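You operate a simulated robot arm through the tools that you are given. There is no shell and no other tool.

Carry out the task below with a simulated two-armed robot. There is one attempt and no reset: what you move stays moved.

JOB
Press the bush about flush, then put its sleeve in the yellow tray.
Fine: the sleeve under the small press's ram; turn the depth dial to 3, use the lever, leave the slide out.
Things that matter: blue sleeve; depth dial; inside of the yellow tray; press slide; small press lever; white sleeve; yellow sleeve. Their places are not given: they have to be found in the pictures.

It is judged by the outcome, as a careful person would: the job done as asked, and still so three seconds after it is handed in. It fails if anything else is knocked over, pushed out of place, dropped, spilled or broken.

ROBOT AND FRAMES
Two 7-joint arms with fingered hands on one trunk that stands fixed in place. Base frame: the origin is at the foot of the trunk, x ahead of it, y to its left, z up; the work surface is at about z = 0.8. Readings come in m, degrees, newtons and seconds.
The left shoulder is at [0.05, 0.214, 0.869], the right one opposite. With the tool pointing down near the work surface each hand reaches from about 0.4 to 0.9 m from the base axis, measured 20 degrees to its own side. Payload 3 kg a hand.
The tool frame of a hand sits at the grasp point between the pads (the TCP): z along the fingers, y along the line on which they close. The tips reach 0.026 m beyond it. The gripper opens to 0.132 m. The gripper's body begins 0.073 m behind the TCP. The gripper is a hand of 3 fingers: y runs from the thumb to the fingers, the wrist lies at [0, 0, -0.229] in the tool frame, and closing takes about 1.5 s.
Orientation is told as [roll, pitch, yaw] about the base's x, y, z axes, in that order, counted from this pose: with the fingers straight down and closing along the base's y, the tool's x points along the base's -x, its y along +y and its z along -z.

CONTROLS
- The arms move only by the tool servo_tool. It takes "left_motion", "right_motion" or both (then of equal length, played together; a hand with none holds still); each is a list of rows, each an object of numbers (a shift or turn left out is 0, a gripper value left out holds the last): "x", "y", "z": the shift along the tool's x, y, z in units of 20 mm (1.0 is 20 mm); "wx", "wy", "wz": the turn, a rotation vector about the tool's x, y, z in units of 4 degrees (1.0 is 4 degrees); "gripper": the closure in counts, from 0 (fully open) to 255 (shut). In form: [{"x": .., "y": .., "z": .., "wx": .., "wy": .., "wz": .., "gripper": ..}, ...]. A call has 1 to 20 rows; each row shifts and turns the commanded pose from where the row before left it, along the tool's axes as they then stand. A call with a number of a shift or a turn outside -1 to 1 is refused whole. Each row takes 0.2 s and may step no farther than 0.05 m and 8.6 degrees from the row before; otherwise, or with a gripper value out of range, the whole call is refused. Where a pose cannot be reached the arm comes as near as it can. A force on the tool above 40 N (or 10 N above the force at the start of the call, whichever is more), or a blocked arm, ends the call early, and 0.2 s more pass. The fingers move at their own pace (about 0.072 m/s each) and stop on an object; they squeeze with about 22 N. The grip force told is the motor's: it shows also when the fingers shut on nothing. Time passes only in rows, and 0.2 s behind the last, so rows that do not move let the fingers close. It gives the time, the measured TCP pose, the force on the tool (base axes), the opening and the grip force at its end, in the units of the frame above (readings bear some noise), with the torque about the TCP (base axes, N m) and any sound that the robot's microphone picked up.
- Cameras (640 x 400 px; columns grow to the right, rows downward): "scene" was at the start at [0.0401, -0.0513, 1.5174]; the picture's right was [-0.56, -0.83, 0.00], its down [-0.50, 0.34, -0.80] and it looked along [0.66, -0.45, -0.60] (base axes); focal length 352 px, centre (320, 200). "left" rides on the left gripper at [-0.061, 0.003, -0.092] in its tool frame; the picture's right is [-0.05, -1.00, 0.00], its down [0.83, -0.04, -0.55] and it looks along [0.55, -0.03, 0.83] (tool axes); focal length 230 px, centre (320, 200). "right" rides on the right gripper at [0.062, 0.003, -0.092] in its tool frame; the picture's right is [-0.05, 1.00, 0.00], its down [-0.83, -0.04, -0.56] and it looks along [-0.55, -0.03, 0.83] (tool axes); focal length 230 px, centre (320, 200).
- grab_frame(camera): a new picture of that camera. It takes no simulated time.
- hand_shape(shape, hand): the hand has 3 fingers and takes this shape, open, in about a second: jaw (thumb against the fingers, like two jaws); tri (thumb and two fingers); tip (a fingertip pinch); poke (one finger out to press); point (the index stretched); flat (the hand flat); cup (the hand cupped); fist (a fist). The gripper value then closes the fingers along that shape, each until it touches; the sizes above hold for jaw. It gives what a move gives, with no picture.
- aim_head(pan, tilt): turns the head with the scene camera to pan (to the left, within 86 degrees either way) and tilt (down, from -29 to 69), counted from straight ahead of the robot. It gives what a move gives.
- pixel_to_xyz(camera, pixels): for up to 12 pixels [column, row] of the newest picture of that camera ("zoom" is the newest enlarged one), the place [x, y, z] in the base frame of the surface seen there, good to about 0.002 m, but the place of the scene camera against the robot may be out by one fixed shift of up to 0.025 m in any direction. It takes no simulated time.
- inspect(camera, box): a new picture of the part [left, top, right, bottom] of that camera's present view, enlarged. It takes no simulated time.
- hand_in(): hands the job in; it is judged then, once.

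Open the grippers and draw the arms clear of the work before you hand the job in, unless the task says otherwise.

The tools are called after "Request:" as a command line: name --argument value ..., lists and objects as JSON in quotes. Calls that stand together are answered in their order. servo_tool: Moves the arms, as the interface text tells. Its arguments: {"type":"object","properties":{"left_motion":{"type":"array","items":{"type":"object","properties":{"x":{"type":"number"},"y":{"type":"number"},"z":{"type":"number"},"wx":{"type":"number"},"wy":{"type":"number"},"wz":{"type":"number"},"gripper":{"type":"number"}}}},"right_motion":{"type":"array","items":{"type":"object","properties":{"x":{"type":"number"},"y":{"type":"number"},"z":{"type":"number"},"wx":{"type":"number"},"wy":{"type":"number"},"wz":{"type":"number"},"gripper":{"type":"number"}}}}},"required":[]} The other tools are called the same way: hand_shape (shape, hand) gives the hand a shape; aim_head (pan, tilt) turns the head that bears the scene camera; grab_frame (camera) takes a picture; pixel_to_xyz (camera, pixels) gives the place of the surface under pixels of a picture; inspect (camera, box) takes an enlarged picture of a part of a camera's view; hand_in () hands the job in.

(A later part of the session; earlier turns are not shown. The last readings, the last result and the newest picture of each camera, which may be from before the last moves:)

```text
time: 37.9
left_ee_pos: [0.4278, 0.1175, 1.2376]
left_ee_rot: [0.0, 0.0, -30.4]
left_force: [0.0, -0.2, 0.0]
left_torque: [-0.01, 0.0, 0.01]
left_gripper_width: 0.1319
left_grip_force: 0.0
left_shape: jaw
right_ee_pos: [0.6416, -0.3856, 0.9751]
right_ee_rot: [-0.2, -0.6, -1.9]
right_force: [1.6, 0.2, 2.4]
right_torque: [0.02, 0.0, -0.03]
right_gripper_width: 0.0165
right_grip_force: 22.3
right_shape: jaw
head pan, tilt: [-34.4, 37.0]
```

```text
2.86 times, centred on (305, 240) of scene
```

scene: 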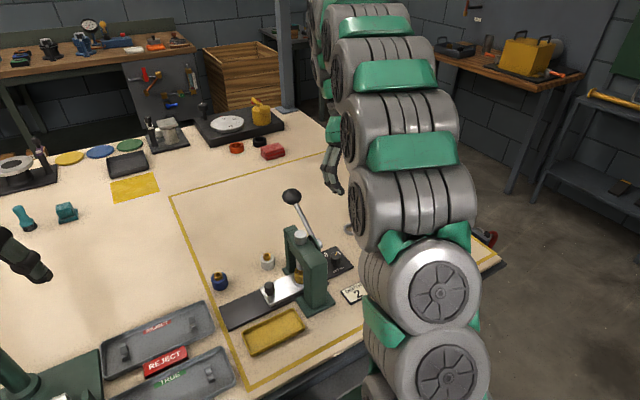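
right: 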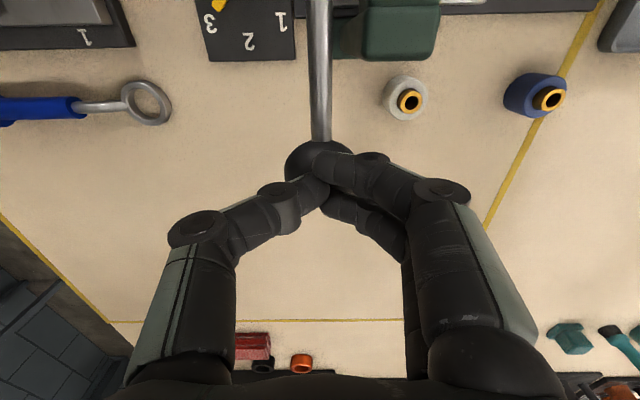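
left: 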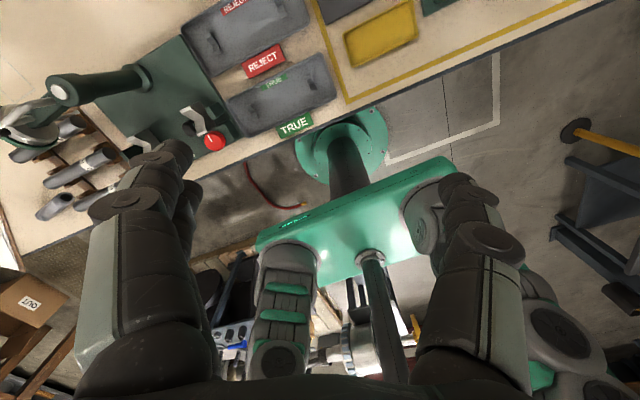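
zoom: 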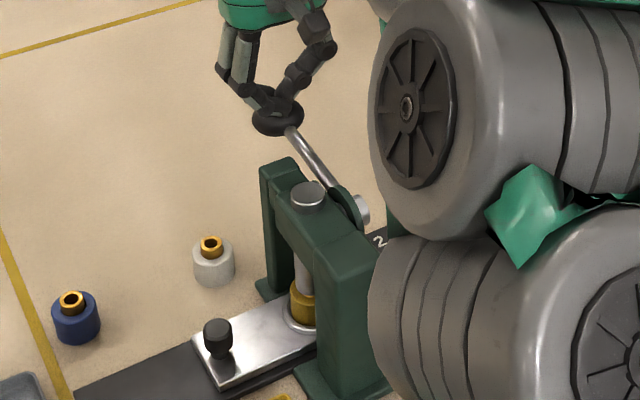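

The lever springs back by itself (2.4 N follows the hand). I let it rise fully under the hand's control, then lift clear.

Request:
servo_tool --right_motion '[{"z": -0.3, "x": 0.02}, {"z": -0.3, "x": 0.04}, {"z": -0.3, "x": 0.06}, {"z": -0.3, "x": 0.08}, {"z": -0.3, "x": 0.1}, {"z": -0.3, "x": 0.1}, {"z": -0.3, "x": 0.1}, {"z": -0.3, "x": 0.1}, {"z": -0.5}, {"z": -0.7}, {"z": -0.7}]'

Request:
grab_frame --camera "right"

Request:
inspect --camera "scene" --box '[260, 170, 350, 310]'

```text
time: 40.3
left_ee_pos: [0.4285, 0.1174, 1.2379]
left_ee_rot: [0.0, 0.0, -30.4]
left_force: [0.1, 0.0, -0.7]
left_torque: [0.0, -0.03, -0.03]
left_gripper_width: 0.1319
left_grip_force: 0.1
left_shape: jaw
right_ee_pos: [0.6283, -0.3843, 1.0615]
right_ee_rot: [-0.2, -0.6, -2.0]
right_force: [-0.2, 0.5, 0.6]
right_torque: [0.04, -0.03, -0.03]
right_gripper_width: 0.0159
right_grip_force: 22.3
right_shape: jaw
head pan, tilt: [-34.4, 37.0]
```

```text
taken
```

right: 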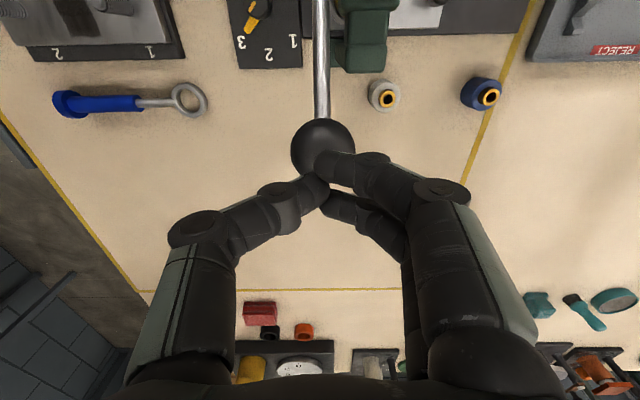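

```text
2.86 times, centred on (305, 240) of scene
```

zoom: 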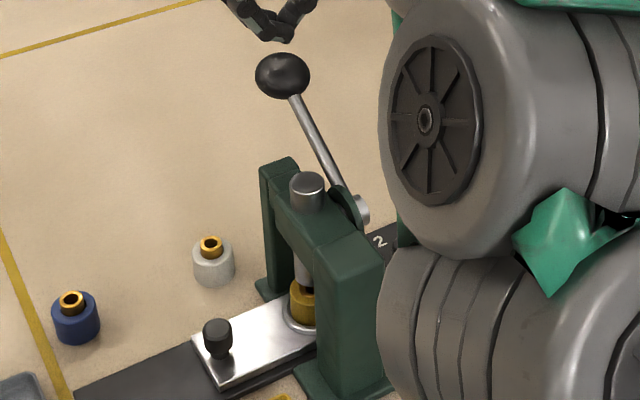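

Lever is up again. I zoom on the yellow sleeve under the ram to judge how far the bush went in.

Request:
inspect --camera "scene" --box '[270, 245, 320, 295]'

```text
8.00 times, centred on (295, 270) of scene
```

zoom: 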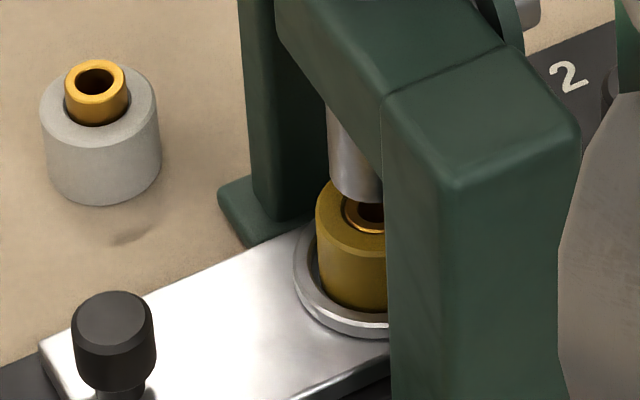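

The bush now looks nearly flush (compare white sleeve's protruding bush). Next I move the right hand above the slide knob at (0.53,-0.257), staying above the ball and cap, and rotate to yaw -90.

Request:
servo_tool --right_motion '[{"x": 0.6125, "y": 0.8375}, {"x": 0.6125, "y": 0.8375}, {"x": 0.6125, "y": 0.8375}, {"x": 0.6125, "y": 0.8375}, {"x": 0.6125, "y": 0.8375}, {"x": 0.6125, "y": 0.8375}, {"x": 0.6125, "y": 0.8375}, {"x": 0.6125, "y": 0.8375}, {"wz": 1, "gripper": 115}, {"wz": 1}, {"wz": 1}, {"wz": 1}, {"wz": 1}, {"wz": 1}, {"wz": 1}, {"wz": 1}, {"wz": 1}, {"wz": 1}, {"wz": 1}]'

Request:
servo_tool --right_motion '[{"wz": 1}, {"wz": 1}, {"wz": 1}, {"wz": 1}, {"wz": 1}, {"wz": 1}, {"wz": 1}, {"wz": 1}, {"wz": 1}, {"wz": 1}, {"wz": 1}]'

Request:
grab_frame --camera "right"

Request:
grab_frame --camera "scene"

```text
time: 44.3
left_ee_pos: [0.4297, 0.1188, 1.2379]
left_ee_rot: [-0.1, 0.0, -30.4]
left_force: [0.2, -0.7, 0.0]
left_torque: [0.01, 0.0, 0.0]
left_gripper_width: 0.1317
left_grip_force: 0.0
left_shape: jaw
right_ee_pos: [0.5352, -0.2459, 1.0599]
right_ee_rot: [0.2, -0.5, -46.1]
right_force: [0.4, 0.8, -0.6]
right_torque: [0.0, 0.0, 0.01]
right_gripper_width: 0.0719
right_grip_force: 0.1
right_shape: jaw
head pan, tilt: [-34.4, 37.0]
```

```text
time: 46.7
left_ee_pos: [0.4287, 0.1179, 1.2377]
left_ee_rot: [0.0, 0.0, -30.5]
left_force: [0.6, -0.1, 0.3]
left_torque: [-0.03, 0.03, -0.04]
left_gripper_width: 0.1319
left_grip_force: 0.1
left_shape: jaw
right_ee_pos: [0.536, -0.2482, 1.06]
right_ee_rot: [0.6, -0.2, -90.2]
right_force: [0.1, 0.2, 0.3]
right_torque: [0.02, 0.0, -0.01]
right_gripper_width: 0.0719
right_grip_force: 0.0
right_shape: jaw
head pan, tilt: [-34.4, 37.0]
```

```text
taken
```

right: 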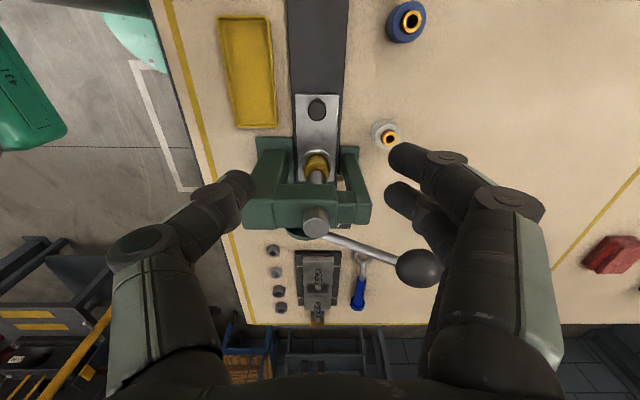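

```text
taken
```

scene: 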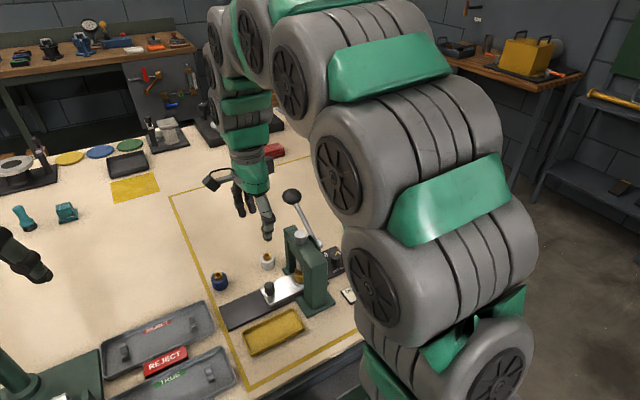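

This view from above shows the knob (317,108), sleeve (318,165), tray (245,72) and track. I measure them and zoom on the sleeve.

Request:
pixel_to_xyz --camera "right" --pixels '[[317, 105], [308, 105], [326, 105], [317, 97], [317, 165], [222, 20], [264, 20], [275, 122], [238, 126], [246, 72], [302, 10], [335, 10]]'

Request:
pixel_to_xyz --camera "right" --pixels '[[318, 155], [310, 160], [325, 160], [300, 130], [338, 130], [300, 98], [336, 98], [384, 137], [390, 130], [404, 20], [225, 60], [268, 60]]'

Request:
inspect --camera "right" --box '[270, 70, 370, 190]'

```text
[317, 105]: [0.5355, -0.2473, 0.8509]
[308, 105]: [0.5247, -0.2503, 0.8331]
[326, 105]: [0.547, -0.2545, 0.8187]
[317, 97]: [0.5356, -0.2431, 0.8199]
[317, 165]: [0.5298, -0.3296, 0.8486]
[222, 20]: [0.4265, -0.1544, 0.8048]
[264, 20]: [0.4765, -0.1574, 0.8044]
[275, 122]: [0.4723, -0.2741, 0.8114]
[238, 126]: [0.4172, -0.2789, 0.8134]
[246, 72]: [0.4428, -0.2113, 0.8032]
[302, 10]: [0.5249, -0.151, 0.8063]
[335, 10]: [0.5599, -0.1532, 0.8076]
```

```text
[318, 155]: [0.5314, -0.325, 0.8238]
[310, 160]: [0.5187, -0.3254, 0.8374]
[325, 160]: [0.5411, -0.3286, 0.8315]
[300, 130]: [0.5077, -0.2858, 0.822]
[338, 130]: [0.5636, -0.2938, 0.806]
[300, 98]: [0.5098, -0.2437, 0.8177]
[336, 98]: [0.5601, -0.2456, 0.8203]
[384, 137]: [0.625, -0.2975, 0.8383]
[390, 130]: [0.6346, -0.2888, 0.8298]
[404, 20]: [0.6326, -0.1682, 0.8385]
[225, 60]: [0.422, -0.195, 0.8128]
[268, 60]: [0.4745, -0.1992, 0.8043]
```

```text
3.33 times, centred on (320, 130) of right
```

zoom: 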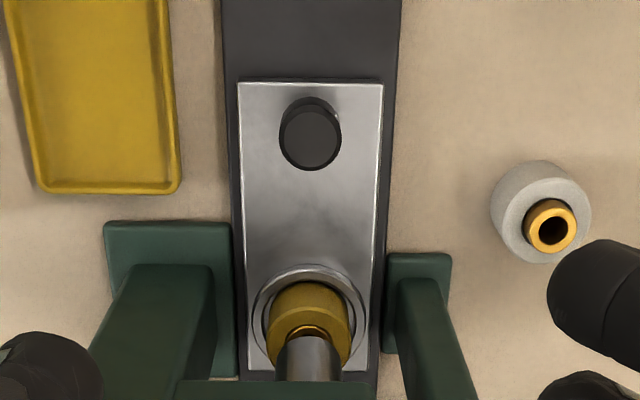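

The slide axis runs along about (0.07,1.0); the knob axis is at (0.535,-0.250), top z 0.851. I descend straight down over the knob with ~72 mm opening.

Request:
servo_tool --right_motion '[{"z": 1}, {"z": 1}, {"z": 1}, {"z": 1}, {"z": 1}, {"z": 1}, {"z": 1}, {"z": 1}]'

Request:
grab_frame --camera "right"

```text
time: 48.5
left_ee_pos: [0.4284, 0.1171, 1.2371]
left_ee_rot: [0.1, 0.0, -30.3]
left_force: [-0.5, 0.5, -0.7]
left_torque: [-0.04, -0.01, 0.02]
left_gripper_width: 0.132
left_grip_force: 0.1
left_shape: jaw
right_ee_pos: [0.5379, -0.2474, 0.8999]
right_ee_rot: [0.6, -0.1, -90.0]
right_force: [0.2, -0.3, -0.2]
right_torque: [-0.01, -0.01, 0.01]
right_gripper_width: 0.0718
right_grip_force: 0.1
right_shape: jaw
head pan, tilt: [-34.4, 37.0]
```

```text
taken
```

right: 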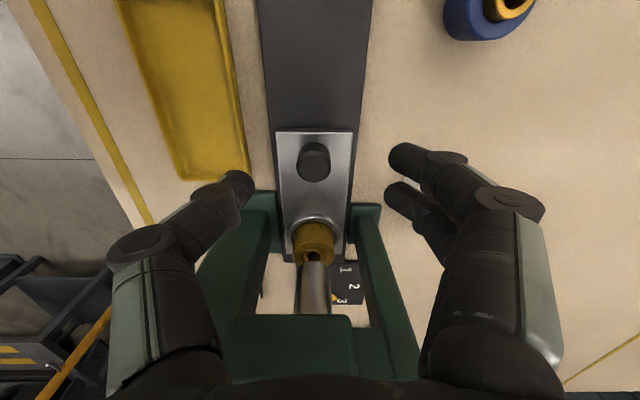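

I verify the knob's position in this close view before closing in.

Request:
pixel_to_xyz --camera "right" --pixels '[[314, 155], [303, 157], [325, 157], [314, 147], [314, 167], [314, 228], [303, 240], [325, 240]]'

Request:
inspect --camera "right" --box '[270, 200, 360, 290]'

```text
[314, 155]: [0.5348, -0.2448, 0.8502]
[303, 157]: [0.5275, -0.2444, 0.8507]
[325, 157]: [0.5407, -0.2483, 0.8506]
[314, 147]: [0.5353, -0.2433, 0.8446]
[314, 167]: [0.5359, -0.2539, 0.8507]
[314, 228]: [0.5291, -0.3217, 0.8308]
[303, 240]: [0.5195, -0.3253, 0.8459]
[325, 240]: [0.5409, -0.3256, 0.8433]
```

```text
4.44 times, centred on (315, 245) of right
```

zoom: 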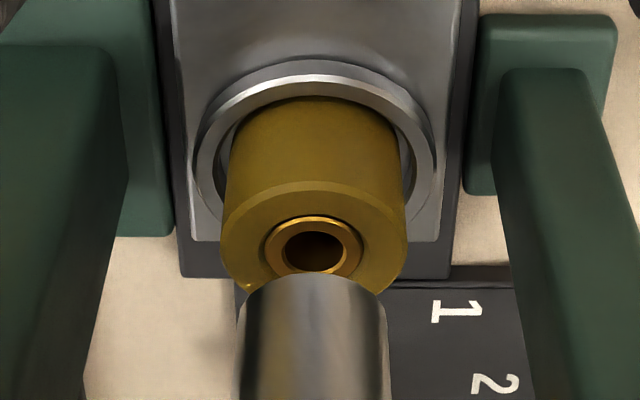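

The bush now appears about flush in the sleeve. I descend the last 45 mm to the knob and grip it.

Request:
servo_tool --right_motion '[{"y": -0.05, "x": -0.03, "z": 0.75, "gripper": 150}, {"y": -0.05, "x": -0.03, "z": 0.75}, {"y": -0.05, "x": -0.03, "z": 0.72}, {"gripper": 255}, {}, {}, {}, {}]'

Request:
grab_frame --camera "right"

```text
time: 50.3
left_ee_pos: [0.4285, 0.1178, 1.2385]
left_ee_rot: [0.1, 0.0, -30.4]
left_force: [-0.6, -0.2, 0.2]
left_torque: [-0.02, -0.01, -0.02]
left_gripper_width: 0.132
left_grip_force: 0.0
left_shape: jaw
right_ee_pos: [0.5351, -0.2488, 0.8548]
right_ee_rot: [0.5, -0.1, -89.9]
right_force: [-3.1, 6.0, -6.7]
right_torque: [0.11, 0.04, -0.01]
right_gripper_width: 0.0112
right_grip_force: 21.4
right_shape: jaw
head pan, tilt: [-34.4, 37.0]
```

```text
taken
```

right: 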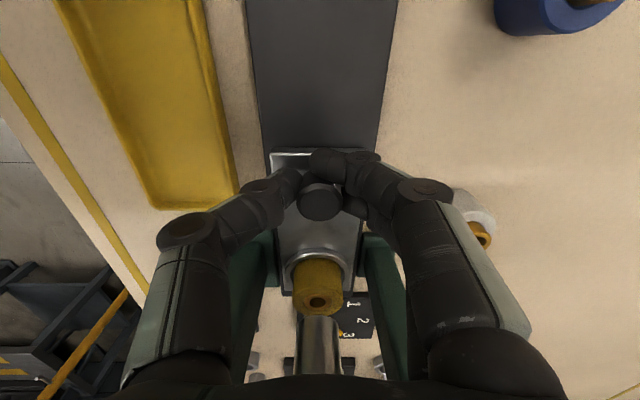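

Knob is held. I pull the slide outward along (0.07,1.0) gently.

Request:
servo_tool --right_motion '[{"x": 0.25, "y": 0.018}, {"x": 0.35, "y": 0.025}, {"x": 0.35, "y": 0.025}, {"x": 0.35, "y": 0.025}, {"x": 0.35, "y": 0.025}, {"x": 0.25, "y": 0.018}]'

Request:
grab_frame --camera "right"

Request:
inspect --camera "scene" --box '[200, 190, 350, 350]'

```text
time: 51.7
left_ee_pos: [0.4276, 0.1175, 1.2374]
left_ee_rot: [0.0, -0.1, -30.4]
left_force: [0.7, -0.3, -0.3]
left_torque: [-0.01, -0.02, 0.04]
left_gripper_width: 0.132
left_grip_force: 0.0
left_shape: jaw
right_ee_pos: [0.5359, -0.2114, 0.8536]
right_ee_rot: [0.5, -0.1, -90.0]
right_force: [-7.5, 0.0, 3.7]
right_torque: [-0.05, 0.15, -0.01]
right_gripper_width: 0.0105
right_grip_force: 21.6
right_shape: jaw
head pan, tilt: [-34.4, 37.0]
```

```text
taken
```

right: 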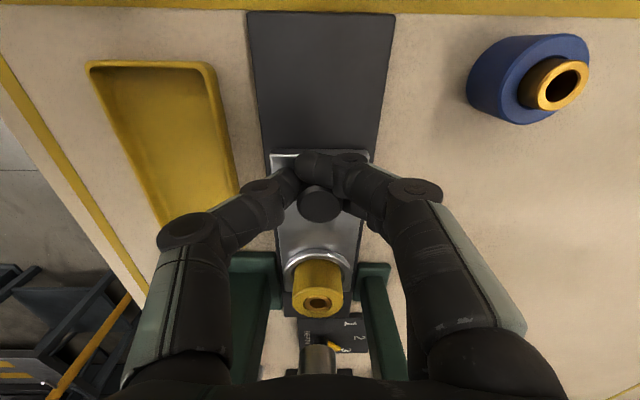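

```text
2.50 times, centred on (275, 270) of scene
```

zoom: 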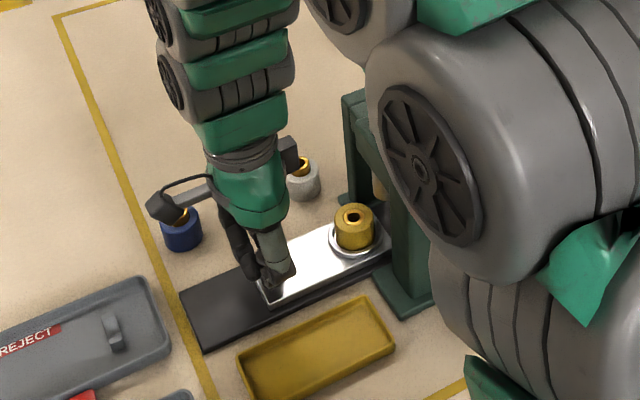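

The slide is moving freely (about 38 mm out). I continue pulling, with slightly less x component, until it reaches its end.

Request:
servo_tool --right_motion '[{"x": 0.3, "y": -0.05}, {"x": 0.35}, {"x": 0.35, "y": 0.01}, {"x": 0.35, "y": 0.01}, {"x": 0.35, "y": 0.01}, {"x": 0.3, "y": 0.01}]'

Request:
inspect --camera "scene" --box '[200, 190, 350, 350]'

Request:
grab_frame --camera "right"

```text
time: 53.1
left_ee_pos: [0.4289, 0.1176, 1.2385]
left_ee_rot: [0.1, 0.1, -30.3]
left_force: [0.1, -0.4, 0.3]
left_torque: [0.03, 0.01, 0.0]
left_gripper_width: 0.1318
left_grip_force: 0.0
left_shape: jaw
right_ee_pos: [0.5365, -0.1714, 0.8559]
right_ee_rot: [0.4, -0.1, -90.0]
right_force: [4.5, -0.2, -5.0]
right_torque: [-0.08, -0.13, 0.07]
right_gripper_width: 0.0098
right_grip_force: 22.0
right_shape: jaw
head pan, tilt: [-34.4, 37.0]
```

```text
2.50 times, centred on (275, 270) of scene
```

zoom: 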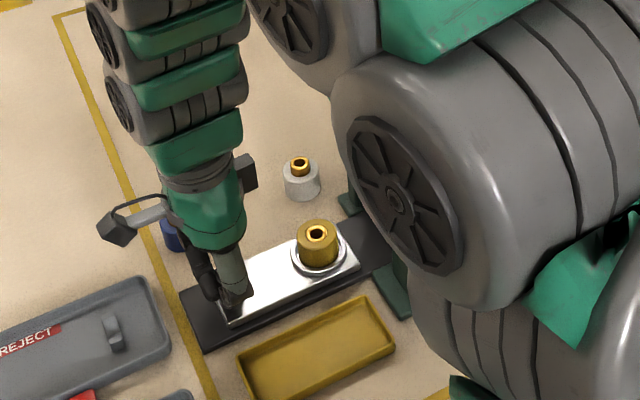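

```text
taken
```

right: 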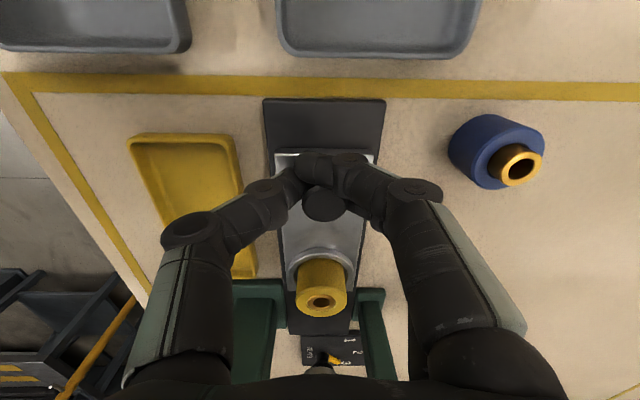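

The slide is about 77 mm out now. I zoom on the sleeve to check how flush the bush is.

Request:
inspect --camera "scene" --box '[258, 240, 298, 280]'

Request:
inspect --camera "right" --box '[290, 245, 360, 325]'

```text
10.00 times, centred on (278, 260) of scene
```

zoom: 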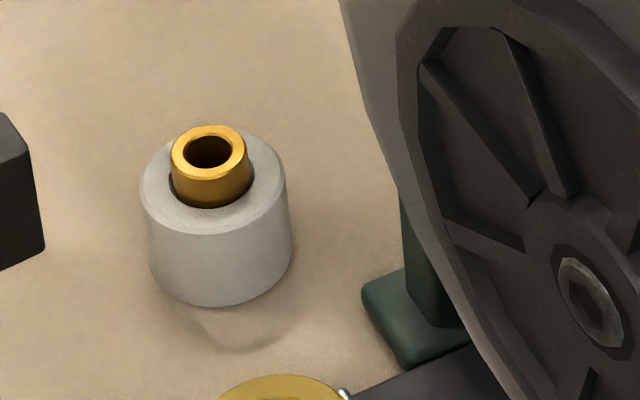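

```text
5.00 times, centred on (325, 285) of right
```

zoom: 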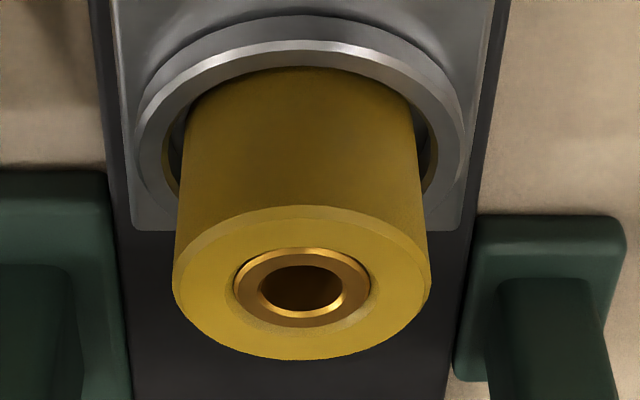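

From the wrist camera the bush is flush with the sleeve's face. One more scene check of the yellow sleeve.

Request:
inspect --camera "scene" --box '[258, 270, 298, 310]'

Request:
pixel_to_xyz --camera "zoom" --pixels '[[320, 100], [290, 120], [300, 40], [350, 90]]'

```text
10.00 times, centred on (278, 290) of scene
```

zoom: 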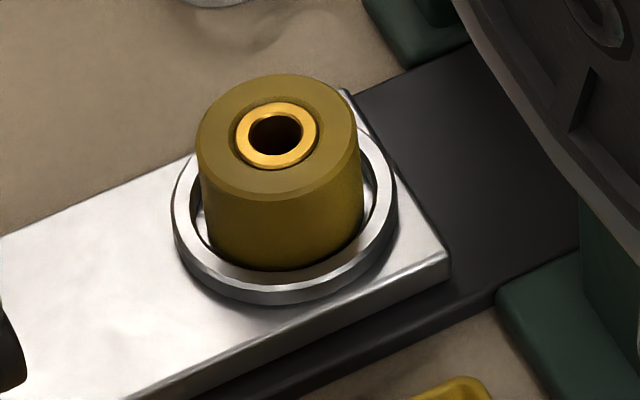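

```text
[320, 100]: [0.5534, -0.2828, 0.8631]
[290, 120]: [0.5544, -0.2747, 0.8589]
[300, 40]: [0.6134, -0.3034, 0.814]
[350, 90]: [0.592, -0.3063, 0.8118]
```

The bush is pressed flush. I pull the slide a little more to find its outer stop.

Request:
servo_tool --right_motion '[{"x": 0.2, "y": 0.02}, {"x": 0.2, "y": 0.01}, {"x": 0.2, "y": 0.01}, {"x": 0.2, "y": 0.01}, {}]'

Request:
grab_frame --camera "right"

```text
time: 54.3
left_ee_pos: [0.4289, 0.1178, 1.2374]
left_ee_rot: [-0.1, 0.0, -30.3]
left_force: [0.2, 0.2, 0.2]
left_torque: [0.02, -0.03, 0.01]
left_gripper_width: 0.1319
left_grip_force: 0.1
left_shape: jaw
right_ee_pos: [0.538, -0.1551, 0.8553]
right_ee_rot: [0.6, -0.1, -89.9]
right_force: [-3.3, 0.3, -9.4]
right_torque: [-0.06, -0.05, 0.04]
right_gripper_width: 0.0094
right_grip_force: 21.8
right_shape: jaw
head pan, tilt: [-34.4, 37.0]
```

```text
taken
```

right: 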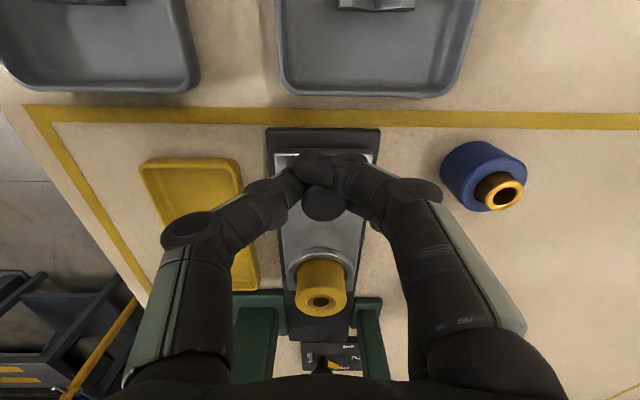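

Still free; about 10 mm of track remains beyond the plate. I pull a bit further in small steps.

Request:
servo_tool --right_motion '[{"x": 0.15, "y": 0.005}, {"x": 0.15, "y": 0.005}, {"x": 0.15, "y": 0.005}, {}]'

Request:
grab_frame --camera "right"

```text
time: 55.3
left_ee_pos: [0.4296, 0.1182, 1.2375]
left_ee_rot: [0.0, 0.0, -30.5]
left_force: [-0.1, 0.2, -0.2]
left_torque: [0.02, 0.0, 0.0]
left_gripper_width: 0.1319
left_grip_force: 0.1
left_shape: jaw
right_ee_pos: [0.5385, -0.1454, 0.8544]
right_ee_rot: [0.6, -0.1, -90.0]
right_force: [-0.4, 0.6, -6.0]
right_torque: [-0.04, -0.08, 0.04]
right_gripper_width: 0.0097
right_grip_force: 21.9
right_shape: jaw
head pan, tilt: [-34.4, 37.0]
```

```text
taken
```

right: 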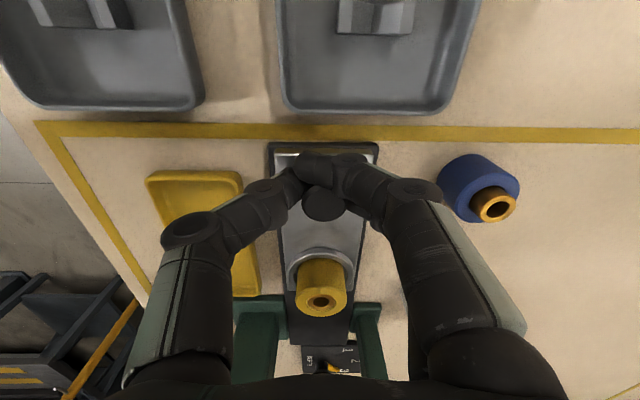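

Nearly at the track's end; one more careful nudge to find the stop.

Request:
servo_tool --right_motion '[{"x": 0.15, "y": 0.005}, {"x": 0.15, "y": 0.005}, {"x": 0.1, "y": 0.005}, {}]'

Request:
inspect --camera "right" --box '[240, 110, 400, 330]'

```text
time: 56.3
left_ee_pos: [0.4277, 0.1181, 1.2368]
left_ee_rot: [0.0, 0.0, -30.4]
left_force: [0.1, -0.2, 0.6]
left_torque: [-0.02, 0.03, -0.04]
left_gripper_width: 0.1319
left_grip_force: 0.0
left_shape: jaw
right_ee_pos: [0.5391, -0.138, 0.8549]
right_ee_rot: [0.5, -0.1, -90.1]
right_force: [3.1, -3.0, -8.0]
right_torque: [-0.09, -0.09, 0.07]
right_gripper_width: 0.0096
right_grip_force: 22.1
right_shape: jaw
head pan, tilt: [-34.4, 37.0]
```

```text
1.82 times, centred on (320, 220) of right
```

zoom: 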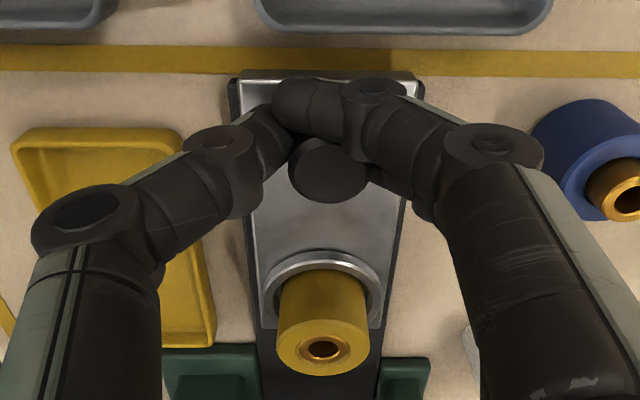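

The stop is being felt (-3 N at 111 mm out). I release the knob and rise straight up.

Request:
servo_tool --right_motion '[{"gripper": 140}, {}, {}, {}, {"z": -0.5}, {"z": -0.8}, {"z": -1}, {"z": -1}, {"z": -1}, {"z": -1}, {"z": -1}]'

Request:
grab_frame --camera "right"

```text
time: 58.7
left_ee_pos: [0.4271, 0.1183, 1.2379]
left_ee_rot: [0.0, 0.0, -30.4]
left_force: [-0.7, -0.6, -0.4]
left_torque: [-0.01, -0.01, 0.01]
left_gripper_width: 0.1319
left_grip_force: 0.1
left_shape: jaw
right_ee_pos: [0.5386, -0.1364, 0.9808]
right_ee_rot: [0.3, 0.0, -90.0]
right_force: [0.7, -0.2, -0.2]
right_torque: [-0.01, 0.04, 0.03]
right_gripper_width: 0.0593
right_grip_force: 0.0
right_shape: jaw
head pan, tilt: [-34.4, 37.0]
```

```text
taken
```

right: 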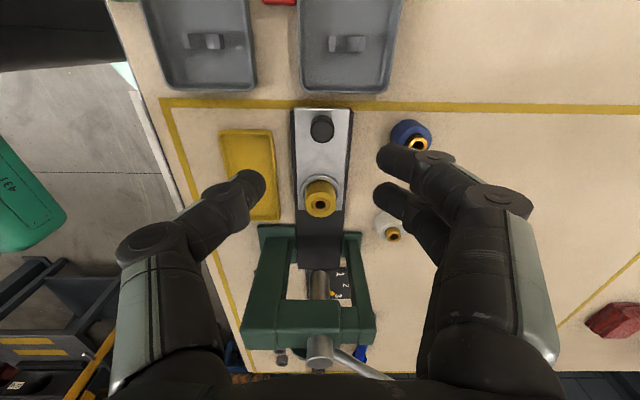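

Slide is out with the sleeve at (320,197). I measure the sleeve and the tray from here.

Request:
pixel_to_xyz --camera "right" --pixels '[[310, 204], [332, 204], [320, 213], [320, 190], [320, 183], [324, 130], [230, 140], [268, 140], [268, 212], [250, 160], [300, 190], [255, 215]]'

Request:
inspect --camera "right" --box '[210, 110, 370, 230]'

```text
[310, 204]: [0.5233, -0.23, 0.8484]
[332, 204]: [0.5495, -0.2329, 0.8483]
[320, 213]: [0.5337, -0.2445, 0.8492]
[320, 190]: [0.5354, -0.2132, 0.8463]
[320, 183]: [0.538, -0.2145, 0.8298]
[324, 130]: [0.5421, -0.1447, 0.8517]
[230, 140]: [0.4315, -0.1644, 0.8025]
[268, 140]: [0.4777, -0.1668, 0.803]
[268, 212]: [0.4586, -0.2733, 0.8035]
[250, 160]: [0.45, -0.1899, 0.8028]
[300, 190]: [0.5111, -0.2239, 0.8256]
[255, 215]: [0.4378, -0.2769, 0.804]
```

```text
3.33 times, centred on (290, 170) of right
```

zoom: 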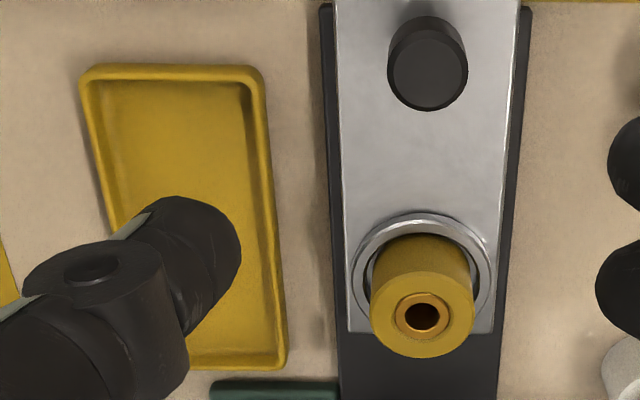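

Sleeve centre is (0.536,-0.229), top z 0.849, Ø31 mm. I rotate the right hand to yaw -4 in place (closing along y, aligned with the tray).

Request:
servo_tool --right_motion '[{"wz": -1, "gripper": 125}, {"wz": -1}, {"wz": -1}, {"wz": -1}, {"wz": -1}, {"wz": -1}, {"wz": -1}, {"wz": -1}, {"wz": -1}, {"wz": -1}, {"wz": -1}, {"wz": -1}, {"wz": -1}, {"wz": -1}, {"wz": -1}, {"wz": -1}, {"wz": -1}, {"wz": -1}, {"wz": -1}, {"wz": -1}]'

Request:
servo_tool --right_motion '[{"wz": -1}, {"wz": -0.5}, {"y": -0.95}, {"y": -0.95}, {"y": -0.95}, {"y": -0.95}, {"y": -0.8}]'

Request:
grab_frame --camera "right"

```text
time: 62.9
left_ee_pos: [0.4285, 0.1178, 1.2378]
left_ee_rot: [0.0, 0.0, -30.4]
left_force: [0.1, 0.1, 0.1]
left_torque: [-0.01, -0.03, 0.01]
left_gripper_width: 0.1316
left_grip_force: 0.0
left_shape: jaw
right_ee_pos: [0.5372, -0.1385, 0.9813]
right_ee_rot: [0.0, -0.4, -10.0]
right_force: [-0.4, 0.0, -0.5]
right_torque: [0.0, 0.03, -0.01]
right_gripper_width: 0.0667
right_grip_force: 0.0
right_shape: jaw
head pan, tilt: [-34.4, 37.0]
```

```text
time: 64.5
left_ee_pos: [0.4284, 0.1189, 1.2378]
left_ee_rot: [0.1, -0.1, -30.3]
left_force: [-0.3, -0.4, 0.1]
left_torque: [-0.03, -0.01, 0.01]
left_gripper_width: 0.1316
left_grip_force: 0.0
left_shape: jaw
right_ee_pos: [0.531, -0.2314, 0.9824]
right_ee_rot: [-0.1, -0.5, -4.0]
right_force: [0.0, 0.0, -0.4]
right_torque: [0.03, -0.03, 0.02]
right_gripper_width: 0.0667
right_grip_force: 0.0
right_shape: jaw
head pan, tilt: [-34.4, 37.0]
```

```text
taken
```

right: 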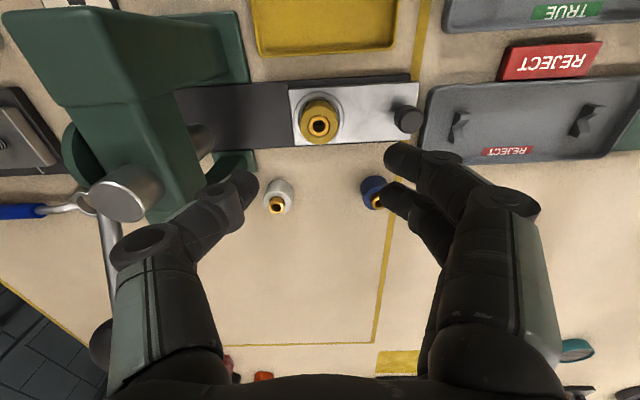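

The sleeve is ahead at (319,125). I check the thumb's clearance from the press frame and re-measure the sleeve.

Request:
pixel_to_xyz --camera "right" --pixels '[[115, 255], [145, 240], [205, 215], [245, 182], [117, 320], [165, 215], [319, 115], [303, 125], [336, 125], [319, 142], [230, 90], [128, 192]]'

```text
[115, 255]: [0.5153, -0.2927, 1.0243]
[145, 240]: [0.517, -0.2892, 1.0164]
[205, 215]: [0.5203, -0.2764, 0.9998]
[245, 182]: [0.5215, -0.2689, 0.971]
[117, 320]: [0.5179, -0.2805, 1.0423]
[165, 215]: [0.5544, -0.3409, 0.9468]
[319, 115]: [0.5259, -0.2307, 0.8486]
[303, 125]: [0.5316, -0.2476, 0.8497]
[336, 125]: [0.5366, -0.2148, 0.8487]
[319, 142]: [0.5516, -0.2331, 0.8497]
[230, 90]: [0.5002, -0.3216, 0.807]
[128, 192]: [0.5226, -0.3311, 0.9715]
```

Clearance is fine (thumb joint y≈-0.30, frame face ≈-0.325). I correct +5.5 mm in x, descend to the sleeve and grip it.

Request:
servo_tool --right_motion '[{"x": -0.14, "z": 0.9, "y": 0.02}, {"x": -0.14, "z": 0.9, "y": 0.02}, {"z": 0.9}, {"z": 0.9}, {"z": 0.9}]'

Request:
grab_frame --camera "right"

```text
time: 65.7
left_ee_pos: [0.4276, 0.1177, 1.2383]
left_ee_rot: [0.0, 0.0, -30.4]
left_force: [0.9, -0.1, 0.0]
left_torque: [-0.02, 0.0, -0.02]
left_gripper_width: 0.1319
left_grip_force: 0.0
left_shape: jaw
right_ee_pos: [0.5373, -0.2298, 0.8913]
right_ee_rot: [-0.1, -0.4, -4.0]
right_force: [0.6, 0.0, -0.9]
right_torque: [-0.01, 0.04, 0.05]
right_gripper_width: 0.0666
right_grip_force: 0.1
right_shape: jaw
head pan, tilt: [-34.4, 37.0]
```

```text
taken
```

right: 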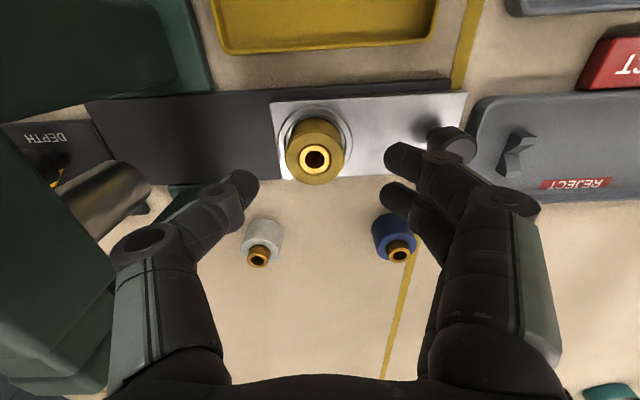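

Sleeve sits centred between the fingers (315,155). I narrow slightly, descend the last 35 mm and close.

Request:
servo_tool --right_motion '[{"gripper": 145}, {"z": 0.85}, {"z": 0.85}, {"gripper": 255}, {}, {}, {}, {}]'

Request:
grab_frame --camera "right"

Request:
inspect --camera "scene" --box '[200, 190, 350, 350]'

```text
time: 67.5
left_ee_pos: [0.4285, 0.1182, 1.2385]
left_ee_rot: [0.0, 0.0, -30.4]
left_force: [-0.3, 0.4, 0.0]
left_torque: [-0.01, -0.02, 0.0]
left_gripper_width: 0.132
left_grip_force: 0.0
left_shape: jaw
right_ee_pos: [0.5369, -0.2284, 0.8569]
right_ee_rot: [-0.1, -0.4, -3.9]
right_force: [0.0, -0.7, 0.0]
right_torque: [0.04, -0.03, 0.0]
right_gripper_width: 0.0289
right_grip_force: 21.9
right_shape: jaw
head pan, tilt: [-34.4, 37.0]
```

```text
taken
```

right: 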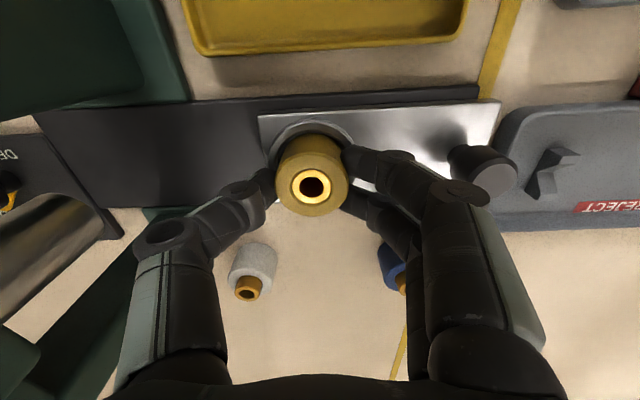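

```text
2.50 times, centred on (275, 270) of scene
```

zoom: 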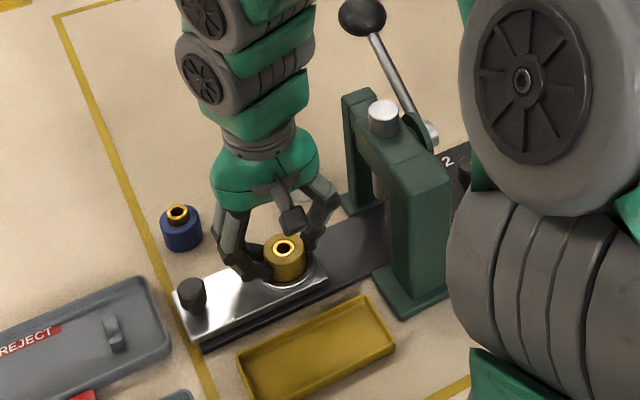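

The sleeve is gripped (width 28.9 mm, 22 N). I lift straight up 60 mm and check.

Request:
servo_tool --right_motion '[{"z": -0.3}, {"z": -0.5}, {"z": -0.7}, {"z": -0.8}, {"z": -0.7}, {}]'

Request:
grab_frame --camera "right"

Request:
inspect --camera "scene" --box '[200, 190, 350, 350]'

```text
time: 68.9
left_ee_pos: [0.4291, 0.118, 1.238]
left_ee_rot: [-0.1, 0.0, -30.4]
left_force: [-0.5, 0.5, 0.5]
left_torque: [0.01, 0.0, -0.01]
left_gripper_width: 0.132
left_grip_force: 0.1
left_shape: jaw
right_ee_pos: [0.5366, -0.2287, 0.9158]
right_ee_rot: [-0.2, -0.5, -4.1]
right_force: [-0.3, 0.1, -0.9]
right_torque: [-0.03, -0.03, 0.02]
right_gripper_width: 0.029
right_grip_force: 21.9
right_shape: jaw
head pan, tilt: [-34.4, 37.0]
```

```text
taken
```

right: 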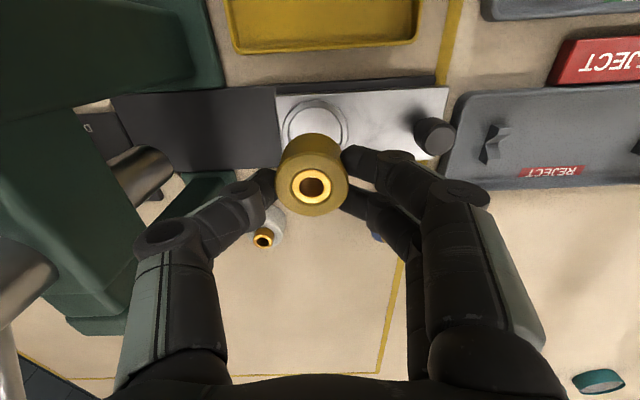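

```text
2.50 times, centred on (275, 270) of scene
```

zoom: 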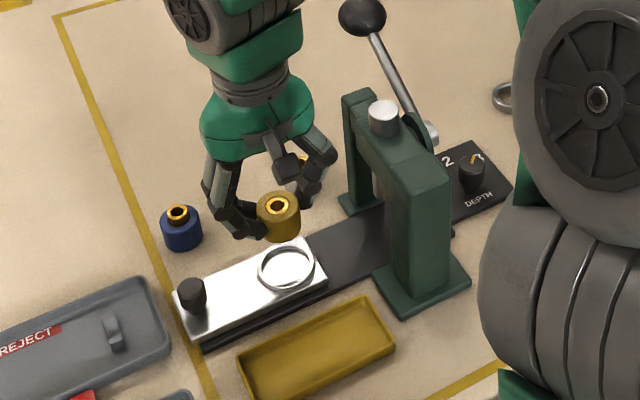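

The sleeve is lifted upright. I measure the empty recess depth and tray floor to set the lowering height.

Request:
pixel_to_xyz --camera "right" --pixels '[[318, 112], [310, 120], [330, 120], [320, 20], [300, 30], [360, 25], [235, 50], [415, 40], [320, 48], [318, 205], [300, 205]]'

```text
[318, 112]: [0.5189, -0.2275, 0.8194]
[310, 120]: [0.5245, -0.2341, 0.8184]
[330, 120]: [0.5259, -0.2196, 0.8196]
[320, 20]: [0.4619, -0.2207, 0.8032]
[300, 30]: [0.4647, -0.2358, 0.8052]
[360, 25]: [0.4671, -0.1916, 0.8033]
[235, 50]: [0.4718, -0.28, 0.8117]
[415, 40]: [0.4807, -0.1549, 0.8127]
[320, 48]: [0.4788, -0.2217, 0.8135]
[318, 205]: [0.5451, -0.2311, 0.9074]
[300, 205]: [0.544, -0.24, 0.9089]
```

Recess floor is 0.819 and tray floor 0.803, so I release at TCP z ≈0.842. I move over the tray's centre (0.449,-0.217).

Request:
servo_tool --right_motion '[{"x": 0.882, "y": 0.056}, {"x": 0.882, "y": 0.056}, {"x": 0.882, "y": 0.056}, {"x": 0.882, "y": 0.056}, {"x": 0.882, "y": 0.056}, {}]'

Request:
grab_frame --camera "right"

Request:
inspect --camera "scene" --box '[200, 210, 350, 370]'

```text
time: 70.3
left_ee_pos: [0.4281, 0.118, 1.2386]
left_ee_rot: [0.0, 0.0, -30.3]
left_force: [0.4, 0.3, -0.2]
left_torque: [0.03, -0.02, 0.0]
left_gripper_width: 0.1321
left_grip_force: 0.0
left_shape: jaw
right_ee_pos: [0.4504, -0.2168, 0.9148]
right_ee_rot: [-0.1, -0.5, -4.1]
right_force: [0.3, -0.2, -1.9]
right_torque: [0.06, 0.02, 0.04]
right_gripper_width: 0.029
right_grip_force: 22.0
right_shape: jaw
head pan, tilt: [-34.4, 37.0]
```

```text
taken
```

right: 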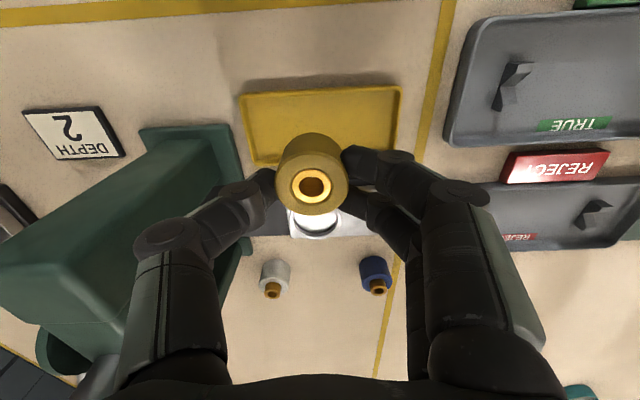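

```text
2.50 times, centred on (275, 290) of scene
```

zoom: 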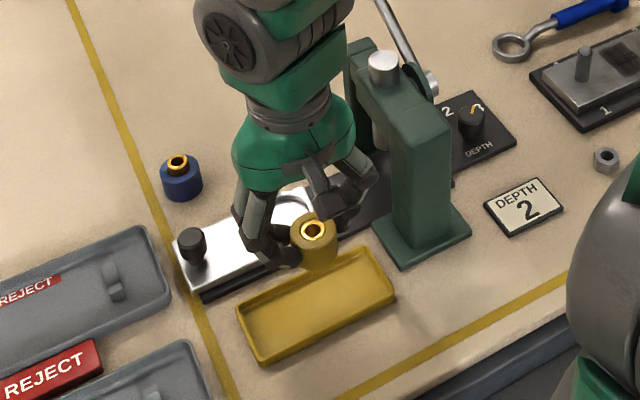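

Over the tray now. I check the tray's near and far rims to centre the sleeve.

Request:
pixel_to_xyz --camera "right" --pixels '[[320, 89], [320, 95], [320, 100], [260, 160], [243, 120], [398, 110], [390, 100], [300, 130]]'

```text
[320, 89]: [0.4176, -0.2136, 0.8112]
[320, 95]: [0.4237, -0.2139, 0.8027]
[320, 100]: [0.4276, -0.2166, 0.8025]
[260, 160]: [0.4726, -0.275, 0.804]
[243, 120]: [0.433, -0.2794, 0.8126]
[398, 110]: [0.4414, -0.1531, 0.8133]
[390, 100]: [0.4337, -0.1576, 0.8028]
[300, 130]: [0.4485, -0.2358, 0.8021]
```

Tray interior is x 0.420–0.476; I shift 2 mm to centre and lower the sleeve, slowly at the end.

Request:
servo_tool --right_motion '[{"x": 0.1, "z": 0.8}, {"z": 0.8}, {"z": 0.8}, {"z": 0.6}, {"z": 0.3}, {"z": 0.2}, {}]'

Request:
inspect --camera "scene" --box '[220, 240, 320, 350]'

Request:
grab_frame --camera "right"

```text
time: 71.9
left_ee_pos: [0.4281, 0.1176, 1.2391]
left_ee_rot: [0.1, 0.1, -30.5]
left_force: [0.2, -0.1, -0.1]
left_torque: [0.03, 0.01, 0.01]
left_gripper_width: 0.132
left_grip_force: 0.1
left_shape: jaw
right_ee_pos: [0.4495, -0.2172, 0.8466]
right_ee_rot: [0.0, -0.5, -4.0]
right_force: [-0.4, -0.4, -3.0]
right_torque: [0.02, 0.0, -0.02]
right_gripper_width: 0.0289
right_grip_force: 22.2
right_shape: jaw
head pan, tilt: [-34.4, 37.0]
```

```text
3.64 times, centred on (270, 295) of scene
```

zoom: 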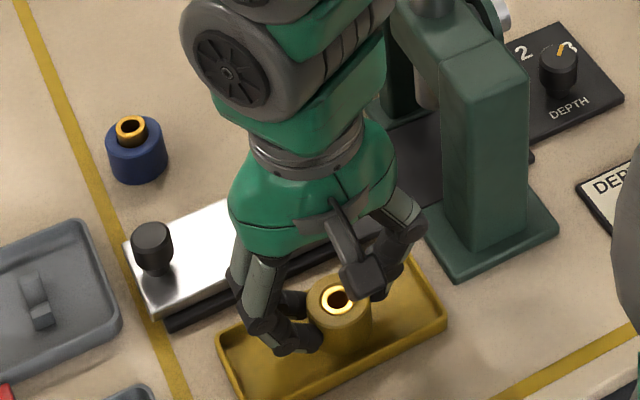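

```text
taken
```

right: 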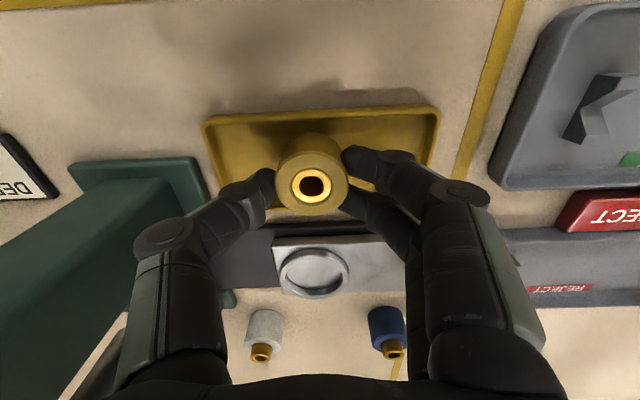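

TCP is at 0.8466, no contact yet. I lower another few mm in tiny steps.

Request:
servo_tool --right_motion '[{"z": 0.08}, {"z": 0.08}, {"z": 0.06}, {}]'

```text
time: 72.9
left_ee_pos: [0.4272, 0.1174, 1.2386]
left_ee_rot: [0.1, 0.0, -30.4]
left_force: [0.3, 0.0, -0.5]
left_torque: [0.01, 0.0, 0.01]
left_gripper_width: 0.1318
left_grip_force: 0.0
left_shape: jaw
right_ee_pos: [0.4496, -0.2181, 0.8422]
right_ee_rot: [-0.1, -0.5, -4.0]
right_force: [-0.1, -0.3, -1.8]
right_torque: [0.0, 0.01, -0.01]
right_gripper_width: 0.0286
right_grip_force: 22.0
right_shape: jaw
head pan, tilt: [-34.4, 37.0]
```

Request:
servo_tool --right_motion '[{"z": 0.05}, {"z": 0.05}, {}]'

Request:
grab_frame --camera "right"

```text
time: 73.7
left_ee_pos: [0.4291, 0.1175, 1.2388]
left_ee_rot: [0.1, 0.0, -30.4]
left_force: [-0.3, 1.0, -0.2]
left_torque: [0.0, -0.02, 0.01]
left_gripper_width: 0.132
left_grip_force: 0.0
left_shape: jaw
right_ee_pos: [0.4483, -0.2172, 0.8404]
right_ee_rot: [-0.1, -0.7, -3.9]
right_force: [-0.2, -2.0, 5.5]
right_torque: [-0.04, 0.03, 0.02]
right_gripper_width: 0.0288
right_grip_force: 21.9
right_shape: jaw
head pan, tilt: [-34.4, 37.0]
```

```text
taken
```

right: 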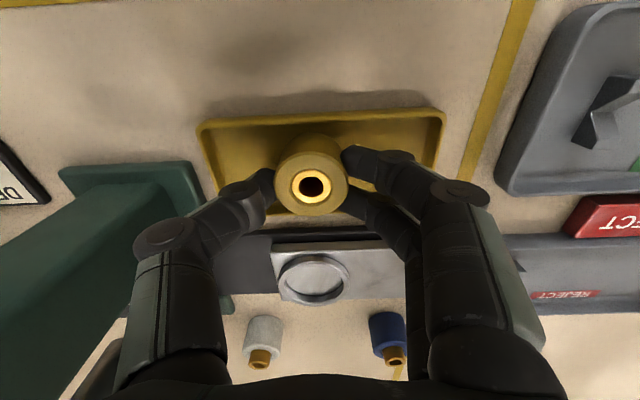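

Force went to +5.5 N upward: the sleeve rests on the tray floor. I open modestly and wait before rising.

Request:
servo_tool --right_motion '[{"gripper": 180}, {}, {}, {"gripper": 150}, {}, {}]'

Request:
grab_frame --camera "right"

```text
time: 75.1
left_ee_pos: [0.4281, 0.1184, 1.238]
left_ee_rot: [0.0, 0.0, -30.4]
left_force: [0.3, 0.6, -0.7]
left_torque: [-0.01, -0.03, 0.01]
left_gripper_width: 0.132
left_grip_force: 0.1
left_shape: jaw
right_ee_pos: [0.4487, -0.217, 0.8406]
right_ee_rot: [-0.1, -0.5, -4.0]
right_force: [0.2, 1.1, -0.4]
right_torque: [0.0, 0.02, 0.0]
right_gripper_width: 0.0537
right_grip_force: 0.0
right_shape: jaw
head pan, tilt: [-34.4, 37.0]
```

```text
taken
```

right: 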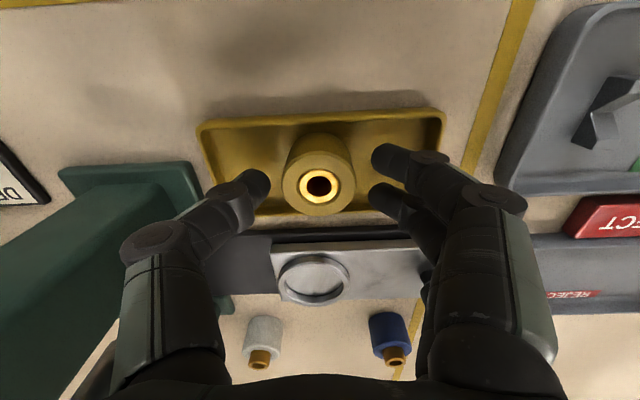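

The sleeve stands free in the tray. I rise straight up about 0.22 m.

Request:
servo_tool --right_motion '[{"z": -0.4}, {"z": -0.7}, {"z": -1}, {"z": -1}, {"z": -1}, {"z": -1}, {"z": -1}, {"z": -1}, {"z": -1}, {"z": -1}, {"z": -1}, {"z": -1}]'

Request:
grab_frame --camera "right"

Request:
grab_frame --camera "scene"

```text
time: 77.7
left_ee_pos: [0.4291, 0.1181, 1.2385]
left_ee_rot: [-0.1, 0.1, -30.3]
left_force: [1.4, -0.8, -0.2]
left_torque: [-0.02, -0.01, 0.0]
left_gripper_width: 0.1318
left_grip_force: 0.2
left_shape: jaw
right_ee_pos: [0.4457, -0.2164, 1.0615]
right_ee_rot: [-0.2, -0.4, -4.1]
right_force: [0.2, -0.2, -0.3]
right_torque: [-0.01, 0.03, -0.01]
right_gripper_width: 0.0539
right_grip_force: 0.0
right_shape: jaw
head pan, tilt: [-34.4, 37.0]
```

```text
taken
```

right: 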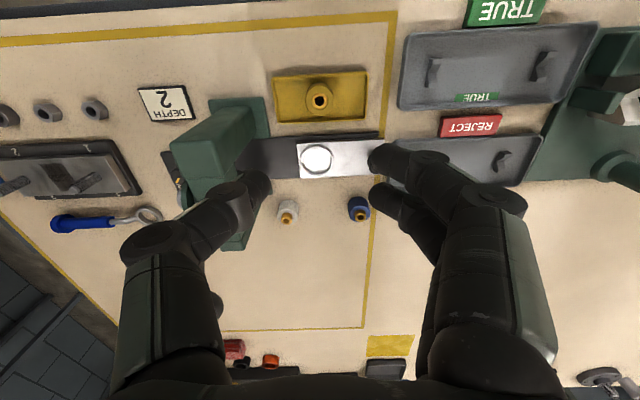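

```text
taken
```

scene: 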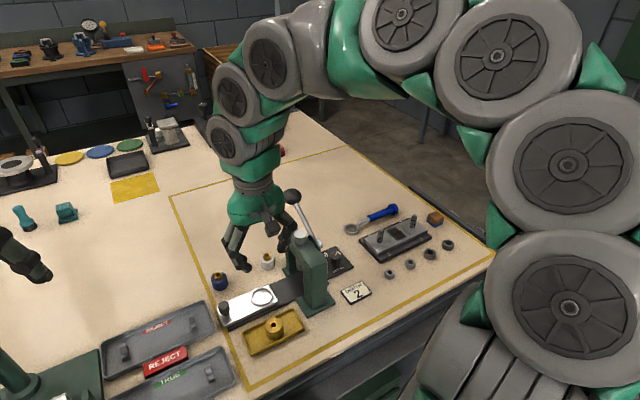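

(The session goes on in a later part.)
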